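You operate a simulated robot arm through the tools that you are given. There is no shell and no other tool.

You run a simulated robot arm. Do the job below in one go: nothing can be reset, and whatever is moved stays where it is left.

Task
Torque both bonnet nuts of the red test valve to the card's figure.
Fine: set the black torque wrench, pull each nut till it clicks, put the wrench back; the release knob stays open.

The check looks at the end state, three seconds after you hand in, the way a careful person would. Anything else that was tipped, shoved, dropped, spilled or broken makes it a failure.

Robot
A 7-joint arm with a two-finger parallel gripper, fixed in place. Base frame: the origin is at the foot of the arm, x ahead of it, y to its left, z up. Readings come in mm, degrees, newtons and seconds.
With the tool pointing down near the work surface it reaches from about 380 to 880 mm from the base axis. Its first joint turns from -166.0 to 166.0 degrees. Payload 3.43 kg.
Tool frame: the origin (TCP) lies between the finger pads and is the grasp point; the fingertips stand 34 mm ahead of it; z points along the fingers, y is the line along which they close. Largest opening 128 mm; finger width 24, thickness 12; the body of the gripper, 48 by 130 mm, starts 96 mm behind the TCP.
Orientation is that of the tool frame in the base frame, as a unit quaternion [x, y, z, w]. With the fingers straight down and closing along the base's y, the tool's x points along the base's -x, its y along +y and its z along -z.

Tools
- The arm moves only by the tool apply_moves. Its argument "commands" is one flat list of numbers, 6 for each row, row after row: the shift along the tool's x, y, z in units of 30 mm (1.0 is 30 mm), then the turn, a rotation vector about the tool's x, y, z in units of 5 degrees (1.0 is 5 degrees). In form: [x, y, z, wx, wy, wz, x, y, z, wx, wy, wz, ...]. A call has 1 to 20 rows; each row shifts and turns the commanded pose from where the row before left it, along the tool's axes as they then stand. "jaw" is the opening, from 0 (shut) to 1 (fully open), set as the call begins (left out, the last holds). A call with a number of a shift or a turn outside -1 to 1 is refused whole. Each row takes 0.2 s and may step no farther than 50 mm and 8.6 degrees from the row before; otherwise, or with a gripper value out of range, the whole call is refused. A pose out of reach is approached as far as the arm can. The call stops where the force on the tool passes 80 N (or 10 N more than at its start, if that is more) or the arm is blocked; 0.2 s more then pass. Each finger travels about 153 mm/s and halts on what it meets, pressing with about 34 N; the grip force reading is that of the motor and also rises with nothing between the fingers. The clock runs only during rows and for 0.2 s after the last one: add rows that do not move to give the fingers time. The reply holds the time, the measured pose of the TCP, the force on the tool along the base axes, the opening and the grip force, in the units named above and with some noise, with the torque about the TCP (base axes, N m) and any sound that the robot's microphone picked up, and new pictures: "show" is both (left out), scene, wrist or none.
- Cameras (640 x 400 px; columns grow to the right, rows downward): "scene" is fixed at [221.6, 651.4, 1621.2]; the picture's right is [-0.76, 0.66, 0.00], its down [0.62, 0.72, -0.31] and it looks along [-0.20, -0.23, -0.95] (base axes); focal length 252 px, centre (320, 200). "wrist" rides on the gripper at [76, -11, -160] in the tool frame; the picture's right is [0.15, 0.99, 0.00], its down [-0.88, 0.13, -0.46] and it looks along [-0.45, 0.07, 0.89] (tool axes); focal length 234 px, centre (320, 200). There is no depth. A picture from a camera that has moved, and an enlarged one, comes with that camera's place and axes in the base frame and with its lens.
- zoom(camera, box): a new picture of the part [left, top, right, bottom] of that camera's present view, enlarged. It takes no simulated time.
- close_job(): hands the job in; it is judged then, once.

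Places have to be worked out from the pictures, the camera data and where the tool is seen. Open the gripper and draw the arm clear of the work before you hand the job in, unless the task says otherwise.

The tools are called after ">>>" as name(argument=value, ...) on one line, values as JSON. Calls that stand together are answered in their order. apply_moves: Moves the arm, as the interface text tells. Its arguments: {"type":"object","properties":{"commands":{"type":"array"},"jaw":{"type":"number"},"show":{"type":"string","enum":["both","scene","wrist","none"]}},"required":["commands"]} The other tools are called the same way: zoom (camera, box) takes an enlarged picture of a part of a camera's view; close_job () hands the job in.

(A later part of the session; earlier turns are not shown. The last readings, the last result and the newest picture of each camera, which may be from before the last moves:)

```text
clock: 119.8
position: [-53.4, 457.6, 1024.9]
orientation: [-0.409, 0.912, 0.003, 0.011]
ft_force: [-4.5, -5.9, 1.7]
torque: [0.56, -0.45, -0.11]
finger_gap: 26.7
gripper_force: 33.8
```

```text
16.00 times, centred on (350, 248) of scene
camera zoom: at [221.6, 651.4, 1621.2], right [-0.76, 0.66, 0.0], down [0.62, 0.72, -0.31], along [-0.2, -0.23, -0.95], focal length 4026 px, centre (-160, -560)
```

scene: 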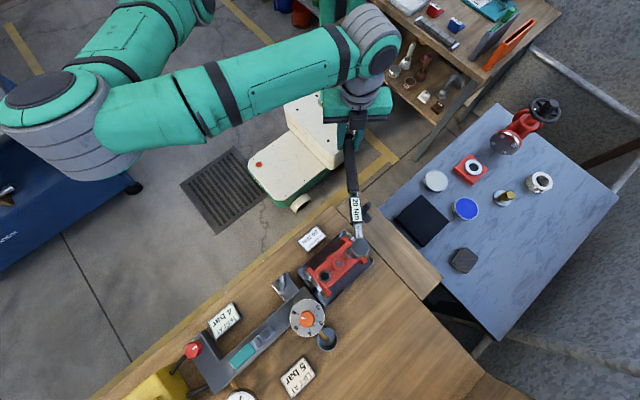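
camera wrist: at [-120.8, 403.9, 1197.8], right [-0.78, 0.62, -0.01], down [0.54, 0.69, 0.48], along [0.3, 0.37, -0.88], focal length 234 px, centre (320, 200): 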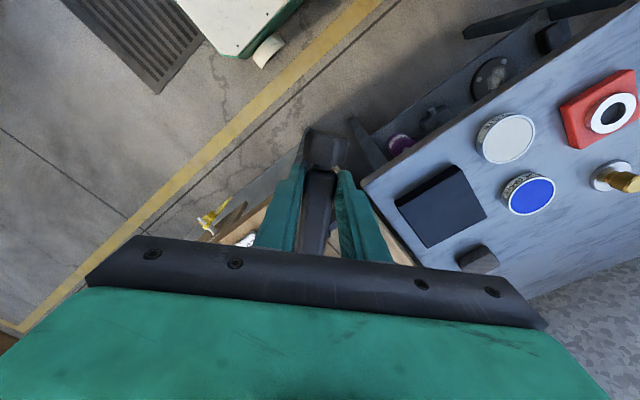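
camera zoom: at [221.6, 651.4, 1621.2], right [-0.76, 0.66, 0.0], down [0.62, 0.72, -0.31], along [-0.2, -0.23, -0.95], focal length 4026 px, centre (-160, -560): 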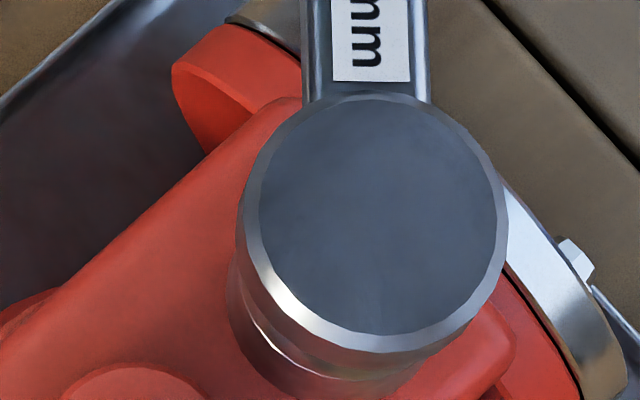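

The wrench has pivoted nose-up by about 2.5° in my grip, which hinders insertion. I lift clear, tilt the hand to level the wrench, and recheck alignment at φ≈41°.

>>> apply_moves(commands=[0, 0, -0.5, 0, 0, 0, 0, 0, -0.5, 0, 0.5, -0.16, 0, 0, 0, 0, 0, 0, 0, 0, 0, 0, 0, 0], show="wrist")

>>> zoom(camera="scene", box=[330, 235, 370, 260])

>>> zoom(camera="scene", box=[310, 180, 390, 260])

```text
clock: 120.8
position: [-55.5, 458.9, 1054.3]
orientation: [-0.414, 0.91, -0.006, -0.007]
ft_force: [-0.2, -1.0, -4.0]
torque: [-0.19, 0.15, 0.04]
finger_gap: 26.4
gripper_force: 33.9
camera wrist: at [-95.3, 396.6, 1215.2], right [-0.84, 0.54, 0.0], down [0.48, 0.76, 0.44], along [0.24, 0.37, -0.9], focal length 234 px, centre (320, 200)
```

wrist: 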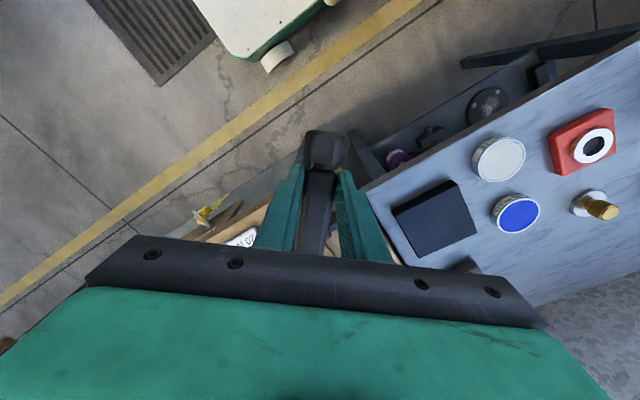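

```text
16.00 times, centred on (350, 248) of scene
camera zoom: at [221.6, 651.4, 1621.2], right [-0.76, 0.66, 0.0], down [0.62, 0.72, -0.31], along [-0.2, -0.23, -0.95], focal length 4026 px, centre (-160, -560)
```

zoom: 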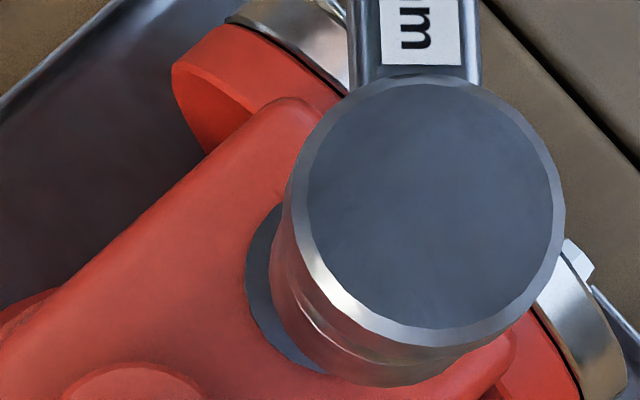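

```text
5.00 times, centred on (350, 220) of scene
camera zoom: at [221.6, 651.4, 1621.2], right [-0.76, 0.66, 0.0], down [0.62, 0.72, -0.31], along [-0.2, -0.23, -0.95], focal length 1258 px, centre (170, 100)
```

zoom: 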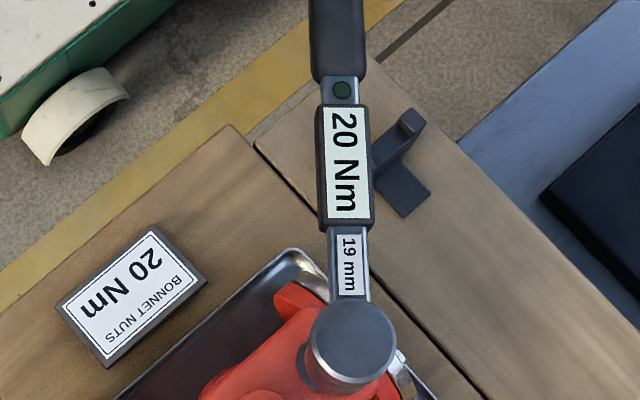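

Two independent estimates agree that the head needs (+1.7,-1.6) mm. I apply it and lower in steps.

>>> apply_moves(commands=[0.003, -0.078, 0.2, 0, 0, 0, 0, 0, 0.2, 0, 0, 0, 0, 0, 0, 0, 0, 0], show="none")

>>> apply_moves(commands=[0, 0, 0.1, 0, 0, 0, 0, 0, 0, 0, 0, 0], show="none")

>>> apply_moves(commands=[0, 0, 0.1, 0, 0, 0, 0, 0, 0, 0, 0, 0], show="none")

>>> apply_moves(commands=[0, 0, 0.1, 0, 0, 0, 0, 0, 0, 0, 0, 0], show="none")

>>> zoom(camera="scene", box=[330, 235, 370, 260])

```text
clock: 121.6
position: [-53.5, 457.9, 1041.9]
orientation: [-0.415, 0.91, -0.005, -0.008]
ft_force: [-0.4, 0.5, -4.0]
torque: [-0.16, 0.14, 0.01]
finger_gap: 26.4
gripper_force: 33.3
```

```text
clock: 122.2
position: [-54.4, 456.4, 1039.6]
orientation: [-0.416, 0.909, -0.006, -0.007]
ft_force: [0.8, 0.5, -2.9]
torque: [-0.2, 0.17, 0.02]
finger_gap: 26.7
gripper_force: 34.1
```

```text
clock: 122.8
position: [-53.5, 456.6, 1035.8]
orientation: [-0.415, 0.91, -0.005, -0.007]
ft_force: [0.1, 0.8, -3.9]
torque: [-0.22, 0.15, 0.0]
finger_gap: 26.7
gripper_force: 33.9
```

```text
clock: 123.4
position: [-54.0, 456.1, 1033.6]
orientation: [-0.415, 0.91, -0.005, -0.007]
ft_force: [-1.3, -2.6, 0.8]
torque: [0.64, -0.62, -0.25]
finger_gap: 26.3
gripper_force: 34.1
```

```text
16.00 times, centred on (350, 248) of scene
camera zoom: at [221.6, 651.4, 1621.2], right [-0.76, 0.66, 0.0], down [0.62, 0.72, -0.31], along [-0.2, -0.23, -0.95], focal length 4026 px, centre (-160, -560)
```

zoom: 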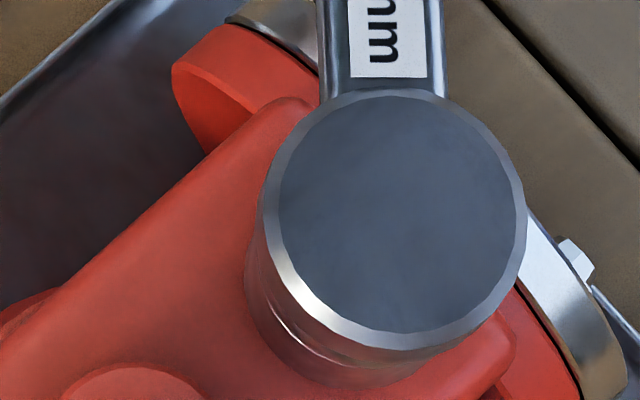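

It touched at 1034, off-centre by about (-1.4,-0.9) mm. I lift 5 mm, correct, and try again.

>>> apply_moves(commands=[0, 0, -0.2, 0, 0, 0, -0.053, -0.015, 0, 0, 0, 0, 0, 0, 0.15, 0, 0, 0, 0, 0, 0, 0, 0, 0], show="none")

>>> apply_moves(commands=[0, 0, 0.1, 0, 0, 0, 0, 0, 0, 0, 0, 0], show="none")

>>> apply_moves(commands=[0, 0, 0.1, 0, 0, 0, 0, 0, 0, 0, 0, 0], show="none")

>>> zoom(camera="scene", box=[330, 235, 370, 260])

```text
clock: 124.4
position: [-53.1, 455.9, 1034.3]
orientation: [-0.414, 0.91, -0.006, -0.006]
ft_force: [-0.2, -1.3, -0.4]
torque: [0.26, -0.33, -0.25]
finger_gap: 26.5
gripper_force: 34.1
```

```text
clock: 125.0
position: [-52.3, 456.3, 1031.7]
orientation: [-0.414, 0.91, -0.006, -0.008]
ft_force: [-3.0, -3.8, 2.2]
torque: [0.71, -0.66, -0.15]
finger_gap: 26.8
gripper_force: 34.0
```

```text
clock: 125.6
position: [-53.0, 458.0, 1029.1]
orientation: [-0.415, 0.91, -0.005, -0.007]
ft_force: [-4.4, -4.4, 2.3]
torque: [0.62, -0.57, -0.15]
finger_gap: 26.8
gripper_force: 33.8
```

```text
16.00 times, centred on (350, 248) of scene
camera zoom: at [221.6, 651.4, 1621.2], right [-0.76, 0.66, 0.0], down [0.62, 0.72, -0.31], along [-0.2, -0.23, -0.95], focal length 4026 px, centre (-160, -560)
```

zoom: 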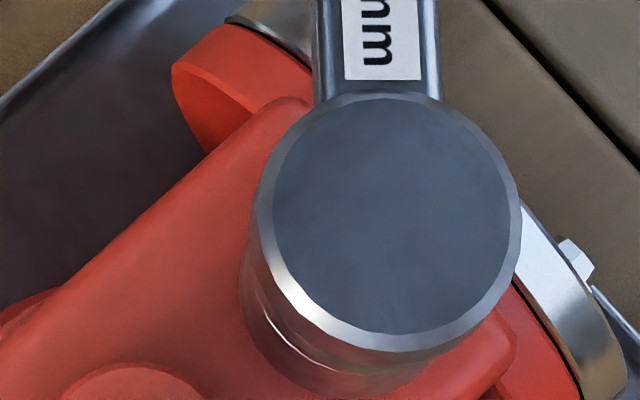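

Head-top readings are misleading when the wrench is tilted, so I lift 15 mm and look closely at the socket's lower rim relative to the washer.

>>> apply_moves(commands=[0, 0, -0.6, 0, 0, 0, 0, 0, 0, 0, 0, 0, 0, 0, 0, 0, 0, 0], show="none")

>>> zoom(camera="scene", box=[334, 238, 366, 258])

>>> zoom(camera="scene", box=[340, 246, 360, 260])

```text
clock: 126.4
position: [-51.9, 456.8, 1047.6]
orientation: [-0.415, 0.91, -0.006, -0.007]
ft_force: [0.3, 0.5, -3.7]
torque: [-0.19, 0.17, -0.02]
finger_gap: 26.6
gripper_force: 33.6
```

```text
16.00 times, centred on (350, 248) of scene
camera zoom: at [221.6, 651.4, 1621.2], right [-0.76, 0.66, 0.0], down [0.62, 0.72, -0.31], along [-0.2, -0.23, -0.95], focal length 4026 px, centre (-160, -568)
```

zoom: 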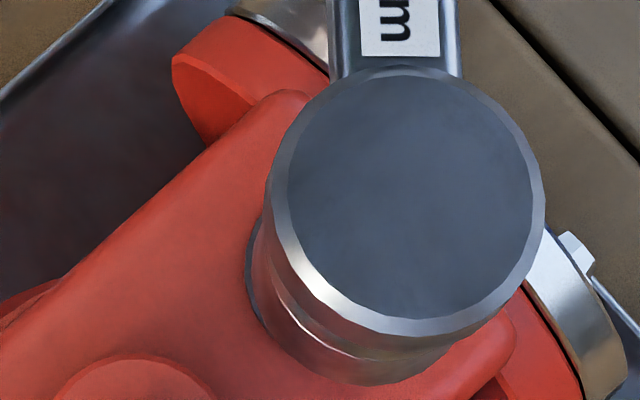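

```text
16.00 times, centred on (350, 253) of scene
camera zoom: at [221.6, 651.4, 1621.2], right [-0.76, 0.66, 0.0], down [0.62, 0.72, -0.31], along [-0.2, -0.23, -0.95], focal length 4026 px, centre (-160, -648)
```

zoom: 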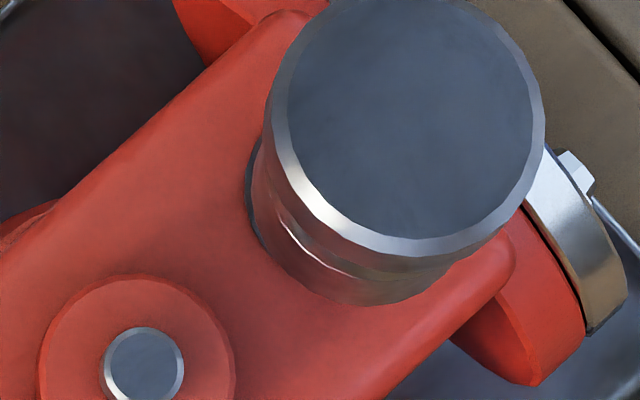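

The socket appears about 3 mm too far in -x (washer sliver shows only on one side). I shift (+3,-1) mm and re-inspect.

>>> apply_moves(commands=[-0.04, -0.097, 0, 0, 0, 0, 0, 0, 0, 0, 0, 0, 0, 0, 0, 0, 0, 0], show="none")

>>> zoom(camera="scene", box=[330, 238, 362, 258])

>>> zoom(camera="scene", box=[336, 245, 352, 257])

```text
clock: 127.2
position: [-48.6, 455.3, 1047.6]
orientation: [-0.414, 0.91, -0.006, -0.007]
ft_force: [-0.8, 0.2, -3.7]
torque: [-0.19, 0.17, -0.02]
finger_gap: 26.2
gripper_force: 34.4
```

```text
16.00 times, centred on (346, 248) of scene
camera zoom: at [221.6, 651.4, 1621.2], right [-0.76, 0.66, 0.0], down [0.62, 0.72, -0.31], along [-0.2, -0.23, -0.95], focal length 4026 px, centre (-96, -568)
```

zoom: 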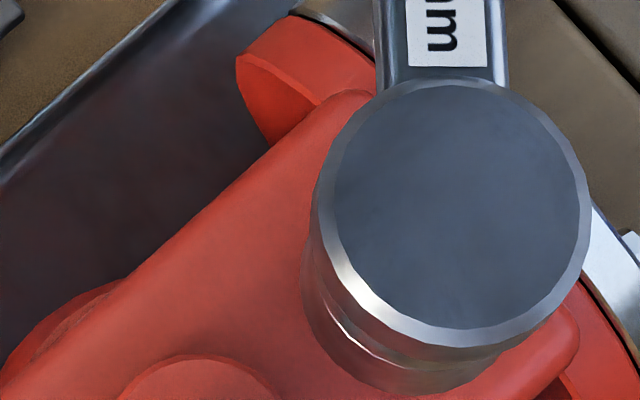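

```text
16.00 times, centred on (344, 251) of scene
camera zoom: at [221.6, 651.4, 1621.2], right [-0.76, 0.66, 0.0], down [0.62, 0.72, -0.31], along [-0.2, -0.23, -0.95], focal length 4026 px, centre (-64, -616)
```

zoom: 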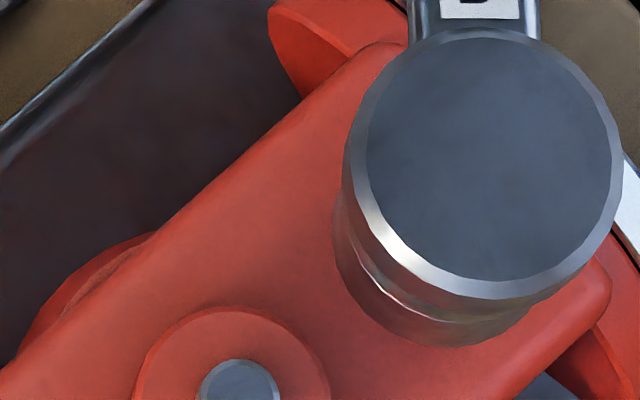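

Comparing with the known seated silhouette, the wrench is about 4° nose-up and the socket bottom is off by roughly (+5,+1.6) mm. I raise, tilt the hand a further 4° nose-down, and correct position.

>>> apply_moves(commands=[0, 0, -0.65, 0, 0, 0, 0.05, 0.09, 0, 0, 0.4, 0, 0, 0, 0, 0, 0.4, 0, 0, 0, 0, 0, 0, 0, 0, 0, 0, 0, 0, 0], show="wrist")

>>> zoom(camera="scene", box=[330, 235, 370, 260])

>>> zoom(camera="wrist", box=[260, 110, 400, 260])

```text
clock: 128.4
position: [-52.1, 457.5, 1066.5]
orientation: [-0.413, 0.91, -0.021, -0.038]
ft_force: [-0.5, 0.0, -2.7]
torque: [-0.2, 0.14, 0.0]
finger_gap: 26.5
gripper_force: 33.6
camera wrist: at [-84.9, 403.5, 1232.7], right [-0.84, 0.54, 0.01], down [0.5, 0.78, 0.38], along [0.2, 0.32, -0.93], focal length 234 px, centre (320, 200)
```

wrist: 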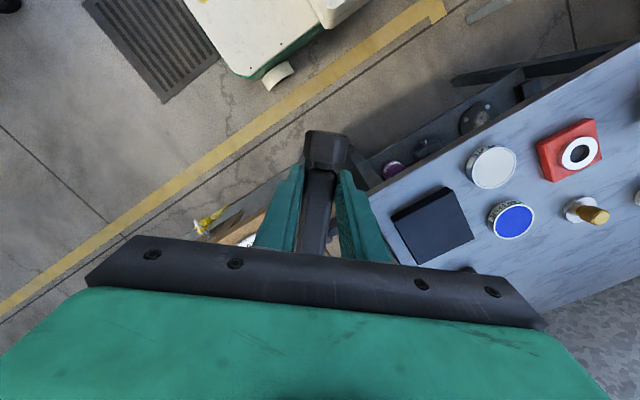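

```text
16.00 times, centred on (350, 248) of scene
camera zoom: at [221.6, 651.4, 1621.2], right [-0.76, 0.66, 0.0], down [0.62, 0.72, -0.31], along [-0.2, -0.23, -0.95], focal length 4026 px, centre (-160, -560)
```

zoom: 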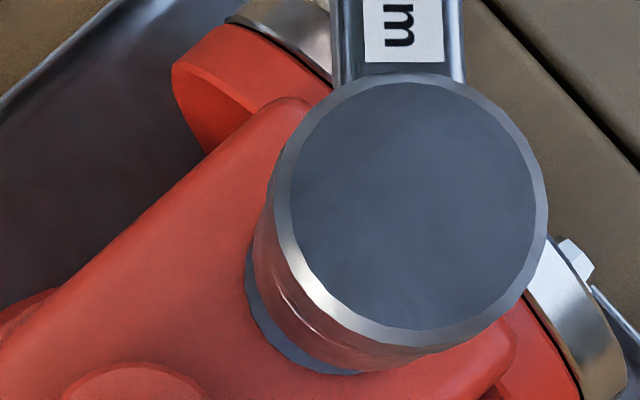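

```text
2.67 times, centred on (330, 185) of wrist
camera zoom: at [-84.9, 403.5, 1232.7], right [-0.84, 0.54, 0.01], down [0.5, 0.78, 0.38], along [0.2, 0.32, -0.93], focal length 624 px, centre (293, 240)
```

zoom: 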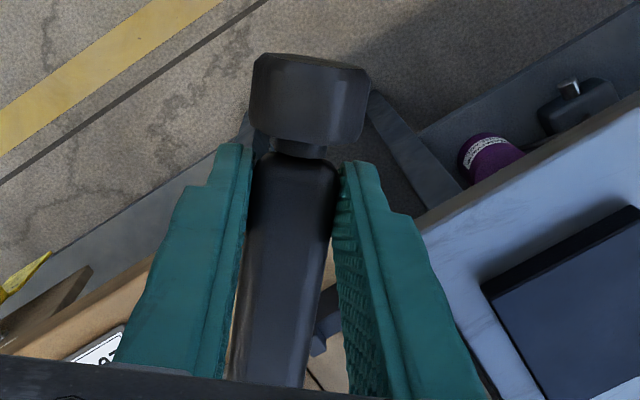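

Now the picture matches the earlier well-aligned hover (level, centred, symmetric washer crescent). I lower straight down, compensating for the tool tilt.

>>> apply_moves(commands=[-0.035, 0, 0.4, 0, 0, 0, -0.03, 0, 0.35, 0, 0, 0, 0, 0, 0, 0, 0, 0], show="none")

>>> zoom(camera="scene", box=[330, 235, 370, 260])

>>> apply_moves(commands=[-0.009, 0, 0.1, 0, 0, 0, 0, 0, 0, 0, 0, 0], show="none")

>>> apply_moves(commands=[-0.009, 0, 0.1, 0, 0, 0, 0, 0, 0, 0, 0, 0], show="none")

>>> zoom(camera="scene", box=[330, 235, 370, 260])

```text
clock: 129.2
position: [-51.7, 456.2, 1043.4]
orientation: [-0.414, 0.909, -0.02, -0.038]
ft_force: [0.5, 0.3, -4.6]
torque: [-0.22, 0.13, 0.04]
finger_gap: 26.4
gripper_force: 33.9
```

```text
16.00 times, centred on (350, 248) of scene
camera zoom: at [221.6, 651.4, 1621.2], right [-0.76, 0.66, 0.0], down [0.62, 0.72, -0.31], along [-0.2, -0.23, -0.95], focal length 4026 px, centre (-160, -560)
```

zoom: 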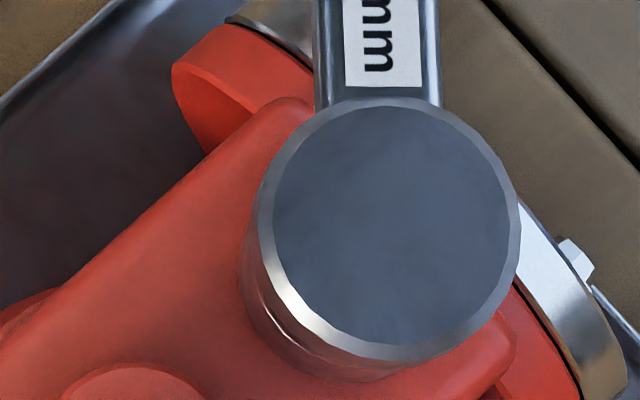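

```text
clock: 129.8
position: [-53.1, 457.3, 1041.5]
orientation: [-0.414, 0.909, -0.02, -0.039]
ft_force: [0.2, -0.2, -3.9]
torque: [-0.17, 0.13, 0.0]
finger_gap: 26.6
gripper_force: 33.7
```

```text
clock: 130.4
position: [-50.6, 458.0, 1037.2]
orientation: [-0.414, 0.909, -0.021, -0.038]
ft_force: [-0.4, -0.4, -2.9]
torque: [-0.2, 0.2, -0.01]
finger_gap: 26.7
gripper_force: 34.5
```

```text
16.00 times, centred on (350, 248) of scene
camera zoom: at [221.6, 651.4, 1621.2], right [-0.76, 0.66, 0.0], down [0.62, 0.72, -0.31], along [-0.2, -0.23, -0.95], focal length 4026 px, centre (-160, -560)
```

zoom: 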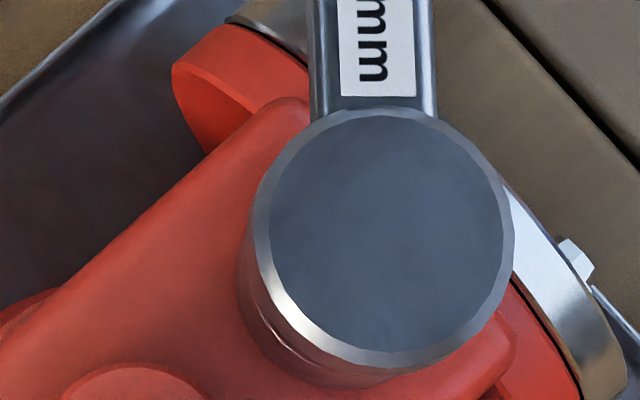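

The head is already below the nut-top contact level with no force, so it is entering the hex. I continue down.

>>> apply_moves(commands=[-0.009, 0, 0.1, 0, 0, 0, 0, 0, 0, 0, 0, 0], show="none")

>>> apply_moves(commands=[-0.009, 0, 0.1, 0, 0, 0, 0, 0, 0, 0, 0, 0], show="none")

>>> zoom(camera="scene", box=[330, 235, 370, 260])

```text
clock: 131.0
position: [-51.6, 458.2, 1036.1]
orientation: [-0.415, 0.909, -0.02, -0.038]
ft_force: [-1.0, -1.3, 1.9]
torque: [0.79, -0.69, -0.08]
finger_gap: 26.5
gripper_force: 33.5
```

```text
clock: 131.6
position: [-52.9, 456.8, 1032.3]
orientation: [-0.414, 0.909, -0.021, -0.04]
ft_force: [-2.7, -2.9, 2.5]
torque: [0.71, -0.66, -0.06]
finger_gap: 26.4
gripper_force: 33.9
```

```text
16.00 times, centred on (350, 248) of scene
camera zoom: at [221.6, 651.4, 1621.2], right [-0.76, 0.66, 0.0], down [0.62, 0.72, -0.31], along [-0.2, -0.23, -0.95], focal length 4026 px, centre (-160, -560)
```

zoom: 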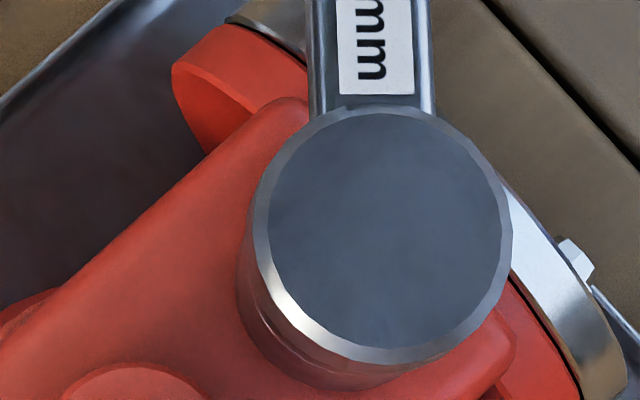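

The silhouette matches the seated reference, so the socket is on the nut. I pull clockwise again in 1° rows, checking force, sound and the LED.

>>> apply_moves(commands=[-0.001, 0.151, 0, -0.017, 0, 0.2, -0.001, 0.151, 0, -0.017, 0, 0.2, -0.001, 0.151, 0, -0.017, 0, 0.2, 0, 0, 0, 0, 0, 0], show="none")

>>> apply_moves(commands=[-0.001, 0.151, 0, -0.017, 0, 0.2, -0.001, 0.151, 0, -0.017, 0, 0.2, -0.001, 0.151, 0, -0.017, 0, 0.2, 0, 0, 0, 0, 0, 0], show="none")

>>> zoom(camera="scene", box=[310, 180, 390, 260])

```text
clock: 132.6
position: [-62.2, 467.2, 1032.7]
orientation: [-0.39, 0.92, -0.019, -0.04]
ft_force: [-1.3, -2.9, -0.5]
torque: [0.21, -0.29, -0.33]
finger_gap: 26.8
gripper_force: 34.0
```

```text
clock: 133.6
position: [-71.3, 475.2, 1031.7]
orientation: [-0.365, 0.93, -0.018, -0.04]
ft_force: [-3.7, -4.2, -0.6]
torque: [-0.05, 0.0, -0.15]
finger_gap: 26.5
gripper_force: 33.9
```

```text
5.00 times, centred on (350, 220) of scene
camera zoom: at [221.6, 651.4, 1621.2], right [-0.76, 0.66, 0.0], down [0.62, 0.72, -0.31], along [-0.2, -0.23, -0.95], focal length 1258 px, centre (170, 100)
```

zoom: 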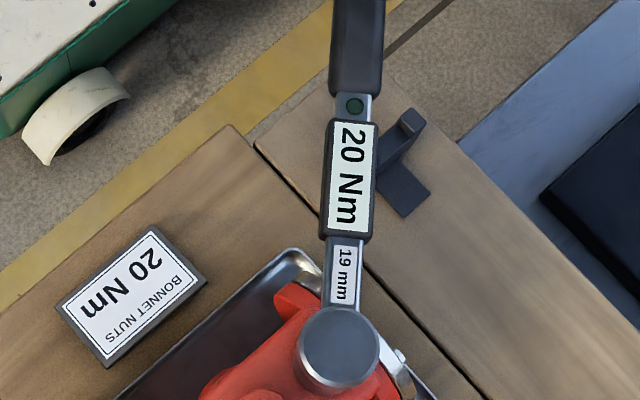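

I continue beyond the earlier end angle (φ≈46–47°), where the nut itself should be driven.

>>> apply_moves(commands=[0.015, 0.151, 0, -0.017, 0, 0.2, -0.001, 0.151, 0, -0.017, 0, 0.2, -0.001, 0.151, 0, -0.017, 0, 0.2, 0, 0, 0, 0, 0, 0], show="none")

>>> apply_moves(commands=[-0.001, 0.151, 0, -0.017, 0, 0.2, -0.001, 0.151, 0, -0.017, 0, 0.2, -0.001, 0.151, 0, -0.017, 0, 0.2, 0, 0, 0, 0, 0, 0], show="none")

>>> zoom(camera="scene", box=[310, 180, 390, 260])

```text
clock: 134.6
position: [-80.5, 484.5, 1031.8]
orientation: [-0.341, 0.939, -0.017, -0.04]
ft_force: [-2.3, -3.8, -4.2]
torque: [-0.54, 0.64, -0.17]
finger_gap: 26.5
gripper_force: 34.0
```

```text
clock: 135.6
position: [-90.2, 496.6, 1031.3]
orientation: [-0.316, 0.948, -0.016, -0.041]
ft_force: [0.7, -1.4, -3.2]
torque: [-0.47, 0.52, -0.31]
finger_gap: 26.4
gripper_force: 34.3
```

```text
5.00 times, centred on (350, 220) of scene
camera zoom: at [221.6, 651.4, 1621.2], right [-0.76, 0.66, 0.0], down [0.62, 0.72, -0.31], along [-0.2, -0.23, -0.95], focal length 1258 px, centre (170, 100)
```

zoom: 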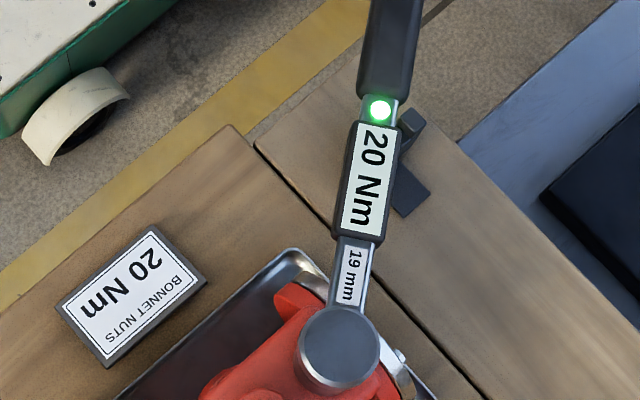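

The LED is green now, but no sound has been reported yet. I continue very slowly, 1° at a time, listening for the click.

>>> apply_moves(commands=[-0.001, 0.151, 0, -0.017, 0, 0.2, 0, 0, 0, 0, 0, 0], show="none")

>>> zoom(camera="scene", box=[310, 180, 390, 260])

```text
clock: 136.2
position: [-92.2, 500.3, 1031.5]
orientation: [-0.308, 0.951, -0.015, -0.039]
ft_force: [2.0, -1.5, -0.7]
torque: [0.14, -0.25, -0.29]
finger_gap: 26.4
gripper_force: 33.6
```

```text
5.00 times, centred on (350, 220) of scene
camera zoom: at [221.6, 651.4, 1621.2], right [-0.76, 0.66, 0.0], down [0.62, 0.72, -0.31], along [-0.2, -0.23, -0.95], focal length 1258 px, centre (170, 100)
```

zoom: 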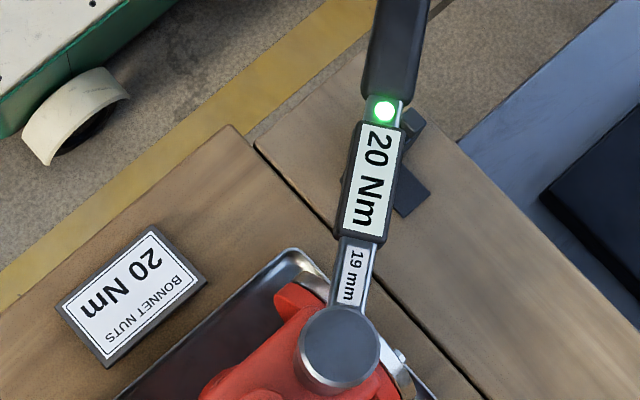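

I hold still for two seconds to learn whether the LED is a timed click signal or a state.

>>> apply_moves(commands=[0, 0, 0, 0, 0, 0, 0, 0, 0, 0, 0, 0, 0, 0, 0, 0, 0, 0, 0, 0, 0, 0, 0, 0, 0, 0, 0, 0, 0, 0, 0, 0, 0, 0, 0, 0, 0, 0, 0, 0, 0, 0, 0, 0, 0, 0, 0, 0, 0, 0, 0, 0, 0, 0, 0, 0, 0, 0, 0, 0], show="none")

>>> zoom(camera="scene", box=[310, 180, 390, 260])

```text
clock: 138.4
position: [-92.3, 500.8, 1031.7]
orientation: [-0.309, 0.95, -0.015, -0.041]
ft_force: [6.3, 2.4, -0.3]
torque: [0.4, -0.52, -0.13]
finger_gap: 26.7
gripper_force: 34.0
```

```text
5.00 times, centred on (350, 220) of scene
camera zoom: at [221.6, 651.4, 1621.2], right [-0.76, 0.66, 0.0], down [0.62, 0.72, -0.31], along [-0.2, -0.23, -0.95], focal length 1258 px, centre (170, 100)
```

zoom: 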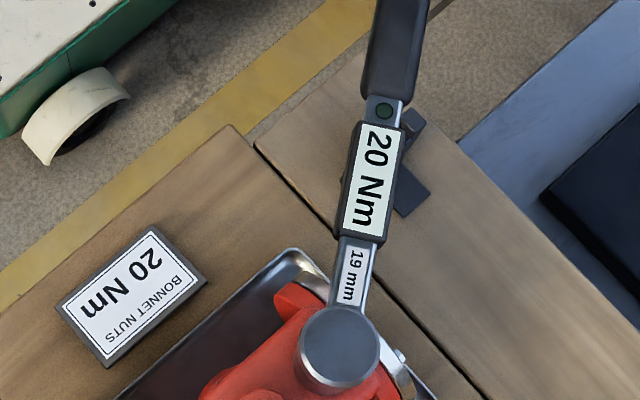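

The LED is a timed flash after a click, so the wrench has now clicked twice on this nut. I relax the handle by 3°, then lift gently in small steps.

>>> apply_moves(commands=[0, -0.151, 0, 0.017, 0, -0.2, 0, -0.151, 0, 0.017, 0, -0.2, 0, -0.151, 0, 0.017, 0, -0.2, 0, 0, 0, 0, 0, 0], show="none")

>>> apply_moves(commands=[0.017, 0, -0.2, 0, 0, 0, 0.017, 0, -0.2, 0, 0, 0, 0, 0, 0, 0, 0, 0], show="none")

>>> zoom(camera="scene", box=[330, 235, 370, 260])

```text
clock: 139.4
position: [-84.3, 489.5, 1031.6]
orientation: [-0.332, 0.942, -0.016, -0.041]
ft_force: [3.2, 3.0, 1.1]
torque: [0.6, -0.75, -0.08]
finger_gap: 26.7
gripper_force: 34.0
```

```text
clock: 140.2
position: [-85.1, 490.1, 1043.9]
orientation: [-0.332, 0.942, -0.017, -0.04]
ft_force: [6.7, 2.6, -6.6]
torque: [-0.49, 0.51, -0.36]
finger_gap: 26.5
gripper_force: 33.6
```

```text
16.00 times, centred on (350, 248) of scene
camera zoom: at [221.6, 651.4, 1621.2], right [-0.76, 0.66, 0.0], down [0.62, 0.72, -0.31], along [-0.2, -0.23, -0.95], focal length 4026 px, centre (-160, -560)
```

zoom: 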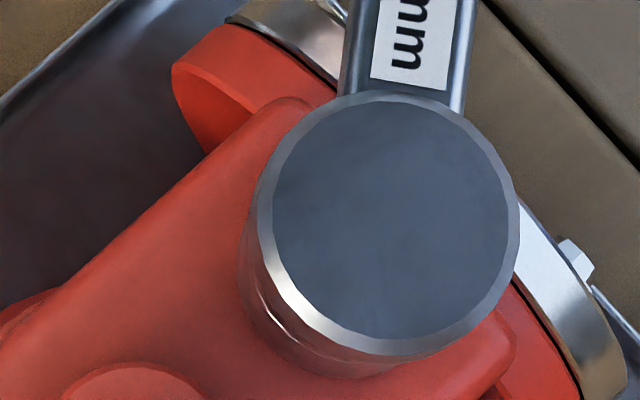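

The head is coming up but still drags a little. I continue lifting.

>>> apply_moves(commands=[0.017, 0, -0.2, 0, 0, 0, 0.017, 0, -0.2, 0, 0, 0, 0, 0, 0, 0, 0, 0], show="none")

>>> apply_moves(commands=[0.05, 0, -0.6, 0, 0, 0, 0.05, 0, -0.6, 0, 0, 0, 0.8, 0, 0.07, 0, 0, 0, 0.8, 0, 0.07, 0, 0, 0, 0, 0, 0, 0, 0, 0], show="none")

>>> zoom(camera="scene", box=[325, 235, 365, 260])

>>> zoom(camera="scene", box=[300, 160, 400, 260])

```text
clock: 141.0
position: [-82.4, 488.8, 1055.4]
orientation: [-0.332, 0.942, -0.016, -0.042]
ft_force: [0.1, 0.3, -4.3]
torque: [-0.13, 0.22, 0.01]
finger_gap: 26.5
gripper_force: 34.5
```

```text
clock: 142.2
position: [-121.7, 458.9, 1090.7]
orientation: [-0.333, 0.942, -0.017, -0.04]
ft_force: [-0.4, -0.9, -3.9]
torque: [-0.16, 0.19, -0.02]
finger_gap: 26.6
gripper_force: 34.0
```

```text
16.00 times, centred on (345, 248) of scene
camera zoom: at [221.6, 651.4, 1621.2], right [-0.76, 0.66, 0.0], down [0.62, 0.72, -0.31], along [-0.2, -0.23, -0.95], focal length 4026 px, centre (-80, -560)
```

zoom: 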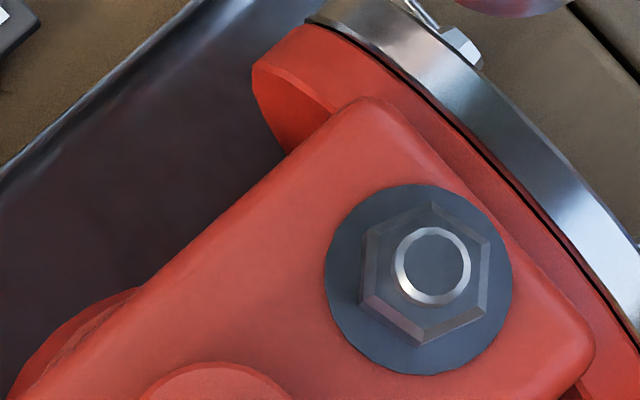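

```text
4.00 times, centred on (350, 210) of scene
camera zoom: at [221.6, 651.4, 1621.2], right [-0.76, 0.66, 0.0], down [0.62, 0.72, -0.31], along [-0.2, -0.23, -0.95], focal length 1006 px, centre (200, 160)
```

zoom: 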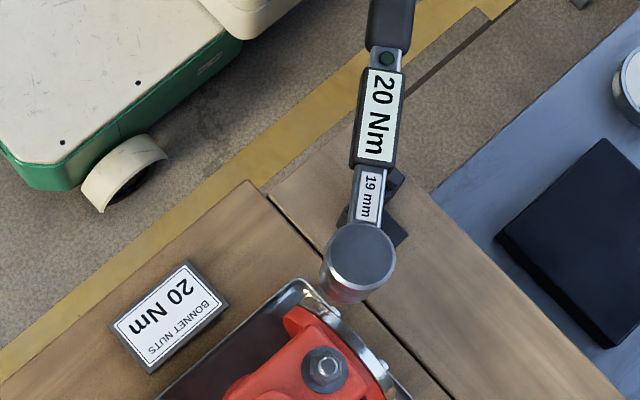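

The nut has advanced to about 75° in total and the wrench clicked (LED flash). I'll refine it later. Next is the dark nut, done with LED checks every degree to stop right at the click. I swing the raised wrench back to φ≈-25°.

>>> apply_moves(commands=[-0.039, -0.886, 0, 0.087, 0, -0.99, -0.039, -0.886, 0, 0.087, 0, -0.99, -0.039, -0.886, 0, 0.087, 0, -0.99, -0.039, -0.886, 0, 0.087, 0, -0.99, -0.039, -0.886, 0, 0.087, 0, -0.99, -0.039, -0.886, 0, 0.087, 0, -0.99, -0.039, -0.886, 0, 0.087, 0, -0.99, -0.039, -0.886, 0, 0.087, 0, -0.99, 0, 0, 0, 0, 0, 0], show="none")

>>> apply_moves(commands=[-0.039, -0.886, 0, 0.087, 0, -0.99, -0.039, -0.886, 0, 0.087, 0, -0.99, -0.039, -0.886, 0, 0.087, 0, -0.99, -0.039, -0.886, 0, 0.087, 0, -0.99, -0.039, -0.886, 0, 0.087, 0, -0.99, -0.039, -0.886, 0, 0.087, 0, -0.99, -0.039, -0.886, 0, 0.087, 0, -0.99, -0.01, -0.3, 0, 0.03, 0, -0.33, 0, 0, 0, 0, 0, 0], show="scene")

```text
clock: 144.2
position: [58.0, 351.0, 1092.2]
orientation: [-0.634, 0.772, -0.03, -0.033]
ft_force: [-0.3, 0.6, -3.5]
torque: [-0.27, 0.06, 0.01]
finger_gap: 26.9
gripper_force: 34.1
```

```text
clock: 146.2
position: [249.0, 375.9, 1091.0]
orientation: [0.843, -0.536, 0.039, 0.024]
ft_force: [-0.5, 1.0, -3.0]
torque: [-0.32, -0.13, 0.06]
finger_gap: 26.6
gripper_force: 33.7
```

scene: 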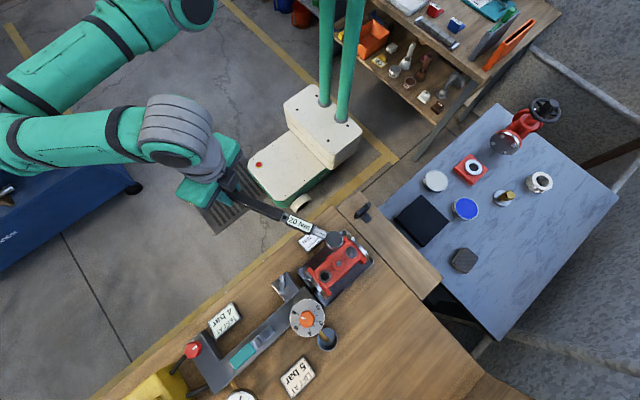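

φ is now -25°. I move the head over the dark nut, which is nearly directly beneath the scene camera, so alignment is easy to see there.

>>> apply_moves(commands=[-0.095, -0.84, 0, 0, 0, 0, -0.095, -0.84, 0, 0, 0, 0, -0.095, -0.84, 0, 0, 0, 0, 0, 0, 0, 0, 0, 0, 0, 0, 0, 0, 0, 0], show="none")

>>> zoom(camera="scene", box=[305, 258, 345, 283])

>>> zoom(camera="scene", box=[250, 200, 370, 290])

```text
clock: 147.4
position: [313.5, 414.7, 1091.0]
orientation: [0.843, -0.536, 0.038, 0.025]
ft_force: [0.2, -0.1, -3.5]
torque: [-0.23, -0.12, -0.02]
finger_gap: 26.3
gripper_force: 33.6
```

```text
16.00 times, centred on (325, 270) of scene
camera zoom: at [221.6, 651.4, 1621.2], right [-0.76, 0.66, 0.0], down [0.62, 0.72, -0.31], along [-0.2, -0.23, -0.95], focal length 4026 px, centre (240, -928)
```

zoom: 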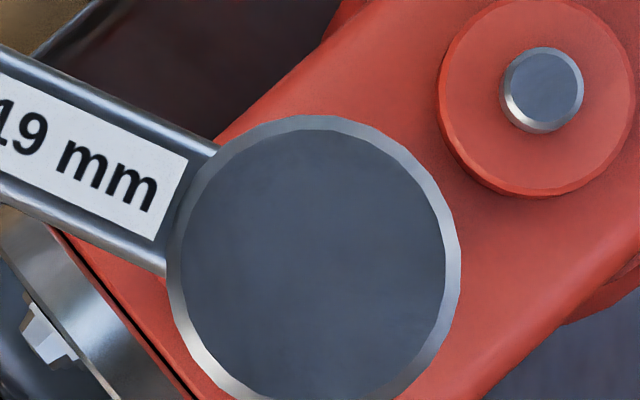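

```text
4.44 times, centred on (310, 245) of scene
camera zoom: at [221.6, 651.4, 1621.2], right [-0.76, 0.66, 0.0], down [0.62, 0.72, -0.31], along [-0.2, -0.23, -0.95], focal length 1118 px, centre (364, 0)
```

zoom: 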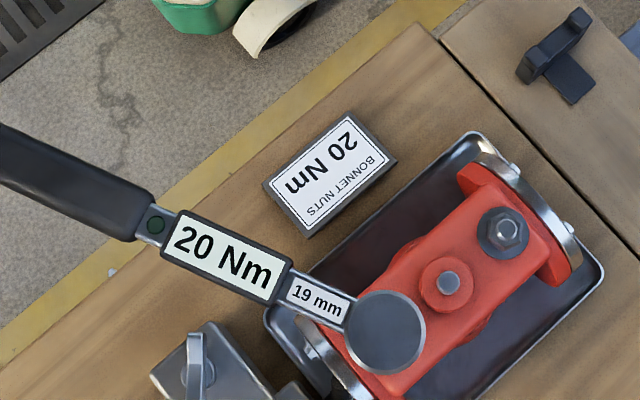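

The head is about 7 mm off tangentially, as seen from almost straight above. I correct that, lower 25 mm and check again.

>>> apply_moves(commands=[0, 0.245, 0, 0, 0, 0, -0.036, 0, 0.42, 0, 0, 0, -0.036, 0, 0.42, 0, 0, 0, 0, 0, 0, 0, 0, 0], show="none")

>>> zoom(camera="scene", box=[300, 254, 340, 279])

```text
clock: 148.4
position: [306.2, 412.4, 1066.3]
orientation: [0.843, -0.536, 0.039, 0.024]
ft_force: [0.5, 0.3, -4.0]
torque: [-0.23, -0.1, 0.0]
finger_gap: 26.9
gripper_force: 33.5
```

```text
16.00 times, centred on (320, 266) of scene
camera zoom: at [221.6, 651.4, 1621.2], right [-0.76, 0.66, 0.0], down [0.62, 0.72, -0.31], along [-0.2, -0.23, -0.95], focal length 4026 px, centre (320, -864)
```

zoom: 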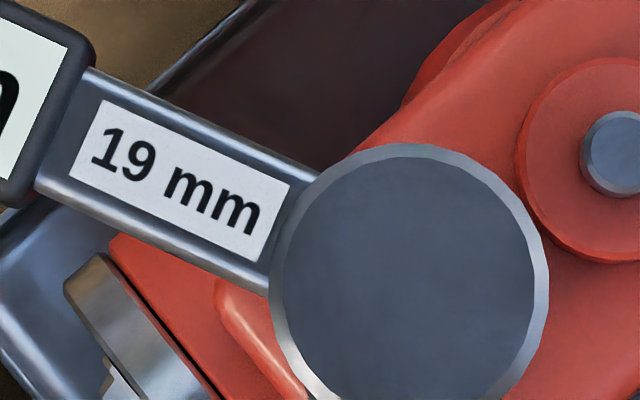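

I misread the reference pixel; the tangential shift was wrong. The true correction is (+5.2,+6.2) mm, which I apply now.

>>> apply_moves(commands=[-0.113, -0.245, -0.01, 0, 0, 0, 0, 0, 0, 0, 0, 0, 0, 0, 0, 0, 0, 0], show="none")

>>> zoom(camera="scene", box=[300, 258, 340, 283])

```text
clock: 149.2
position: [312.1, 418.4, 1066.0]
orientation: [0.843, -0.537, 0.038, 0.024]
ft_force: [-0.3, 0.0, -3.5]
torque: [-0.22, -0.12, -0.01]
finger_gap: 26.4
gripper_force: 33.9
```

```text
16.00 times, centred on (320, 270) of scene
camera zoom: at [221.6, 651.4, 1621.2], right [-0.76, 0.66, 0.0], down [0.62, 0.72, -0.31], along [-0.2, -0.23, -0.95], focal length 4026 px, centre (320, -928)
```

zoom: 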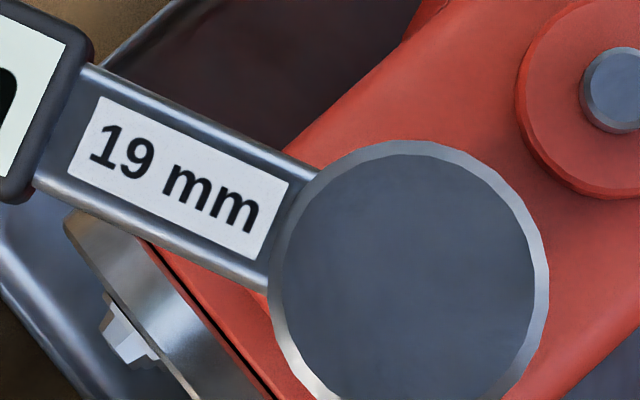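

The head is now centred over the dark nut within about 0.3 mm. I lower stepwise.

>>> apply_moves(commands=[-0.026, 0, 0.3, 0, 0, 0, -0.026, 0, 0.3, 0, 0, 0, 0, 0, 0, 0, 0, 0], show="none")

>>> apply_moves(commands=[-0.009, 0, 0.1, 0, 0, 0, 0, 0, 0, 0, 0, 0], show="none")

>>> apply_moves(commands=[-0.009, 0, 0.1, 0, 0, 0, 0, 0, 0, 0, 0, 0], show="none")

>>> apply_moves(commands=[-0.009, 0, 0.1, 0, 0, 0, 0, 0, 0, 0, 0, 0], show="none")

>>> zoom(camera="scene", box=[300, 258, 340, 283])

```text
clock: 150.0
position: [311.6, 418.9, 1046.7]
orientation: [0.843, -0.536, 0.038, 0.024]
ft_force: [0.0, -0.1, -3.5]
torque: [-0.25, -0.12, 0.04]
finger_gap: 26.6
gripper_force: 34.2
```

```text
clock: 150.6
position: [311.6, 418.5, 1044.0]
orientation: [0.843, -0.536, 0.038, 0.024]
ft_force: [2.8, -5.0, 2.1]
torque: [0.83, 0.38, -0.16]
finger_gap: 26.5
gripper_force: 34.0
```

```text
clock: 151.2
position: [312.6, 417.3, 1041.6]
orientation: [0.843, -0.535, 0.039, 0.023]
ft_force: [4.5, -7.1, 1.8]
torque: [0.62, 0.23, -0.15]
finger_gap: 26.5
gripper_force: 34.1
```

```text
clock: 151.8
position: [312.6, 417.1, 1039.1]
orientation: [0.843, -0.536, 0.039, 0.024]
ft_force: [5.0, -7.4, 1.6]
torque: [0.69, 0.21, -0.37]
finger_gap: 26.6
gripper_force: 33.6
```

```text
16.00 times, centred on (320, 270) of scene
camera zoom: at [221.6, 651.4, 1621.2], right [-0.76, 0.66, 0.0], down [0.62, 0.72, -0.31], along [-0.2, -0.23, -0.95], focal length 4026 px, centre (320, -928)
```

zoom: 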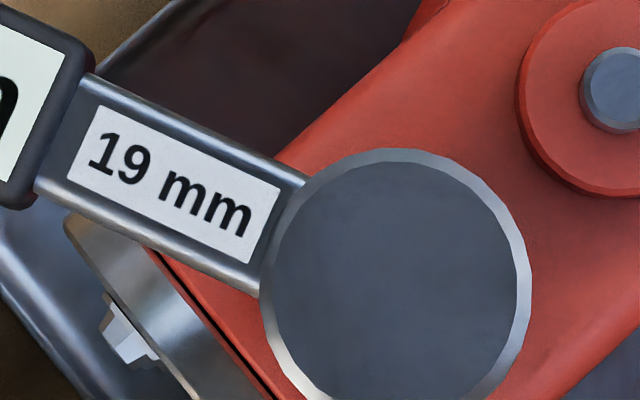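

It touched with an outward radial push, which indicates the wrench is still nose-up. I lift, tilt 2° further nose-down, and re-centre.

>>> apply_moves(commands=[0.05, 0, -0.6, 0, 0, 0, 0.02, 0, -0.2, 0, 0.5, 0, 0, 0, 0, 0, 0, 0, 0, 0, 0, 0, 0, 0], show="none")

>>> zoom(camera="scene", box=[300, 258, 340, 283])

```text
clock: 152.8
position: [312.4, 419.1, 1062.8]
orientation: [0.842, -0.536, 0.056, 0.036]
ft_force: [-0.5, -0.2, -3.3]
torque: [-0.22, -0.09, 0.04]
finger_gap: 26.5
gripper_force: 33.8
```

```text
16.00 times, centred on (320, 270) of scene
camera zoom: at [221.6, 651.4, 1621.2], right [-0.76, 0.66, 0.0], down [0.62, 0.72, -0.31], along [-0.2, -0.23, -0.95], focal length 4026 px, centre (320, -928)
```

zoom: 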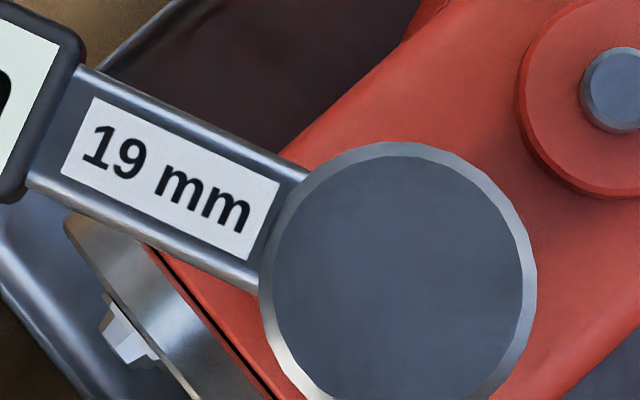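

The hex slop data show the socket's centre is at φ≈-30° relative to the nut, so -25° was near the edge. I rotate to -30°, ease the tilt slightly, and re-centre.

>>> apply_moves(commands=[-0.03, -0.745, 0, 0.12, -0.2, -0.96, 0, 0, 0, 0, 0, 0, 0, 0, 0, 0, 0, 0], show="none")

>>> zoom(camera="scene", box=[300, 258, 340, 283])

```text
clock: 153.6
position: [302.0, 411.0, 1066.3]
orientation: [0.864, -0.501, 0.051, 0.028]
ft_force: [8.2, -6.0, -1.1]
torque: [-0.17, -0.36, -1.04]
finger_gap: 27.8
gripper_force: 34.2
out of reach, approached as far as the arm can: row 1
```

```text
16.00 times, centred on (320, 270) of scene
camera zoom: at [221.6, 651.4, 1621.2], right [-0.76, 0.66, 0.0], down [0.62, 0.72, -0.31], along [-0.2, -0.23, -0.95], focal length 4026 px, centre (320, -928)
```

zoom: 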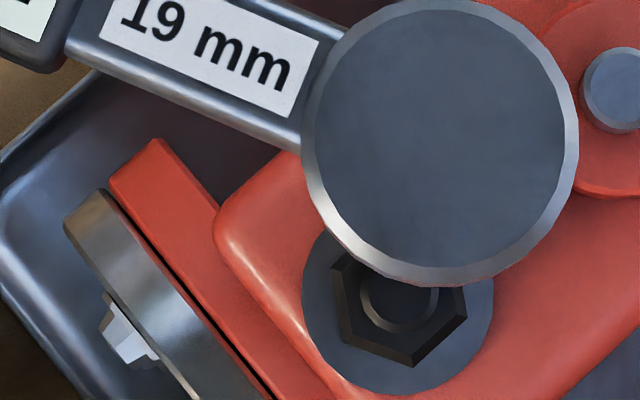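

That pose was out of reach and the socket brushed the spindle, so I raise at once. I'll use the equivalent +30° orientation (60° further on the hex) instead.

>>> apply_moves(commands=[0, 0, -0.6, 0, 0, 0, 0.05, 0, -0.8, 0, 0, 0, 0, 0, 0, 0, 0, 0], show="scene")

>>> zoom(camera="scene", box=[250, 200, 370, 290])

```text
clock: 154.4
position: [298.8, 415.7, 1105.8]
orientation: [0.865, -0.499, 0.051, 0.03]
ft_force: [1.2, -0.7, -3.0]
torque: [-0.22, -0.13, -0.01]
finger_gap: 26.5
gripper_force: 33.7
```

scene: 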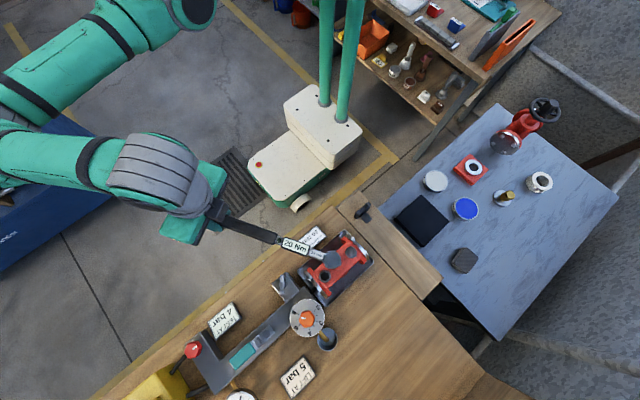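

```text
4.44 times, centred on (310, 245) of scene
camera zoom: at [221.6, 651.4, 1621.2], right [-0.76, 0.66, 0.0], down [0.62, 0.72, -0.31], along [-0.2, -0.23, -0.95], focal length 1118 px, centre (364, 0)
```

zoom: 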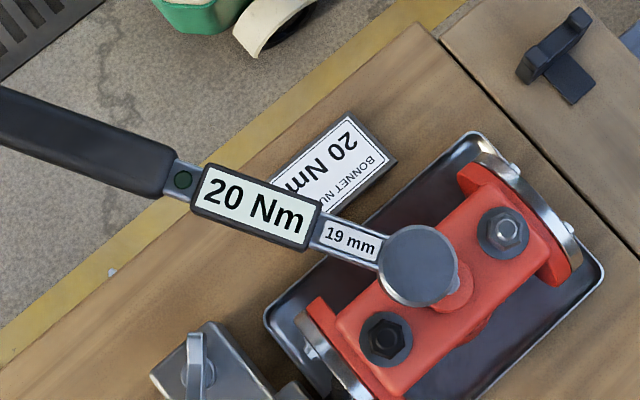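

All clear and the valve is undisturbed. I rotate the raised wrench to φ=+30° and move it over the dark nut.

>>> apply_moves(commands=[-0.033, 0.744, 0, -0.118, 0, 0.993, -0.033, 0.744, 0, -0.118, 0, 0.993, -0.033, 0.744, 0, -0.118, 0, 0.993, -0.033, 0.744, 0, -0.118, 0, 0.993, -0.033, 0.744, 0, -0.118, 0, 0.993, -0.033, 0.744, 0, -0.118, 0, 0.993, -0.033, 0.744, 0, -0.118, 0, 0.993, -0.033, 0.744, 0, -0.118, 0, 0.993, -0.033, 0.744, 0, -0.118, 0, 0.993, -0.033, 0.744, 0, -0.118, 0, 0.993, -0.033, 0.744, 0, -0.118, 0, 0.993, -0.033, 0.744, 0, -0.118, 0, 0.993, -0.473, -0.365, 0, 0, 0, 0, -0.473, -0.365, 0, 0, 0, 0, 0, 0, 0, 0, 0, 0], show="scene")

>>> zoom(camera="scene", box=[300, 258, 340, 283])

```text
clock: 157.6
position: [75.0, 428.3, 1101.5]
orientation: [-0.5, 0.864, -0.028, -0.051]
ft_force: [-0.6, 0.0, -3.0]
torque: [-0.24, 0.14, 0.01]
finger_gap: 26.9
gripper_force: 33.9
```

scene: 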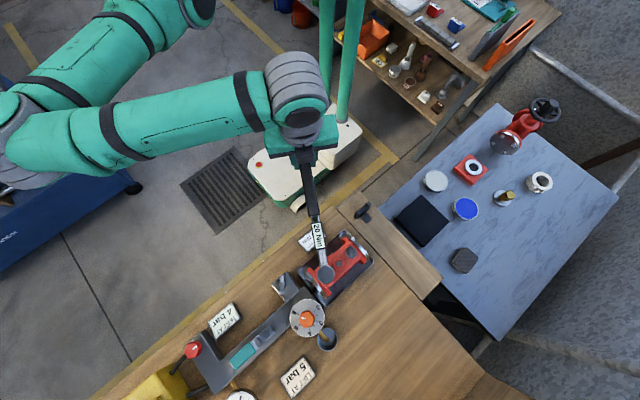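

```text
16.00 times, centred on (320, 270) of scene
camera zoom: at [221.6, 651.4, 1621.2], right [-0.76, 0.66, 0.0], down [0.62, 0.72, -0.31], along [-0.2, -0.23, -0.95], focal length 4026 px, centre (320, -928)
```

zoom: 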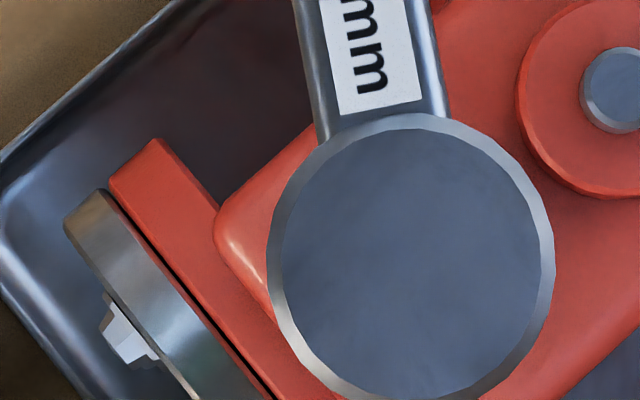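

I correct by (+0.5,+2.1) mm and lower to about z=1053.

>>> apply_moves(commands=[-0.128, 0.02, 0.5, 0, 0, 0, -0.065, 0, 0.55, 0, 0, 0, -0.065, 0, 0.55, 0, 0, 0, 0, 0, 0, 0, 0, 0], show="none")

>>> zoom(camera="scene", box=[300, 258, 340, 283])

```text
clock: 158.6
position: [76.0, 430.9, 1053.8]
orientation: [-0.499, 0.865, -0.031, -0.051]
ft_force: [4.4, 2.0, -5.5]
torque: [-0.32, 0.0, -0.52]
finger_gap: 26.6
gripper_force: 33.9
```

```text
16.00 times, centred on (320, 270) of scene
camera zoom: at [221.6, 651.4, 1621.2], right [-0.76, 0.66, 0.0], down [0.62, 0.72, -0.31], along [-0.2, -0.23, -0.95], focal length 4026 px, centre (320, -928)
```

zoom: 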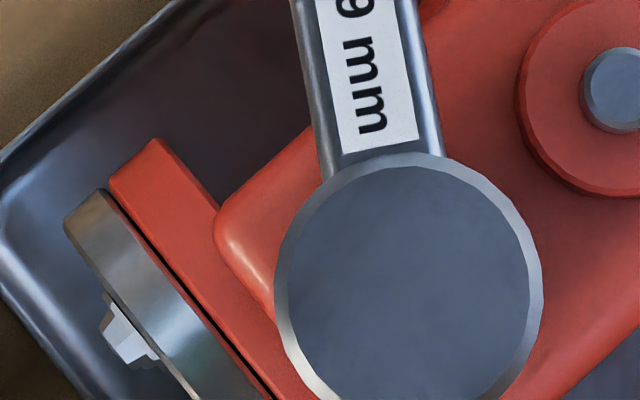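

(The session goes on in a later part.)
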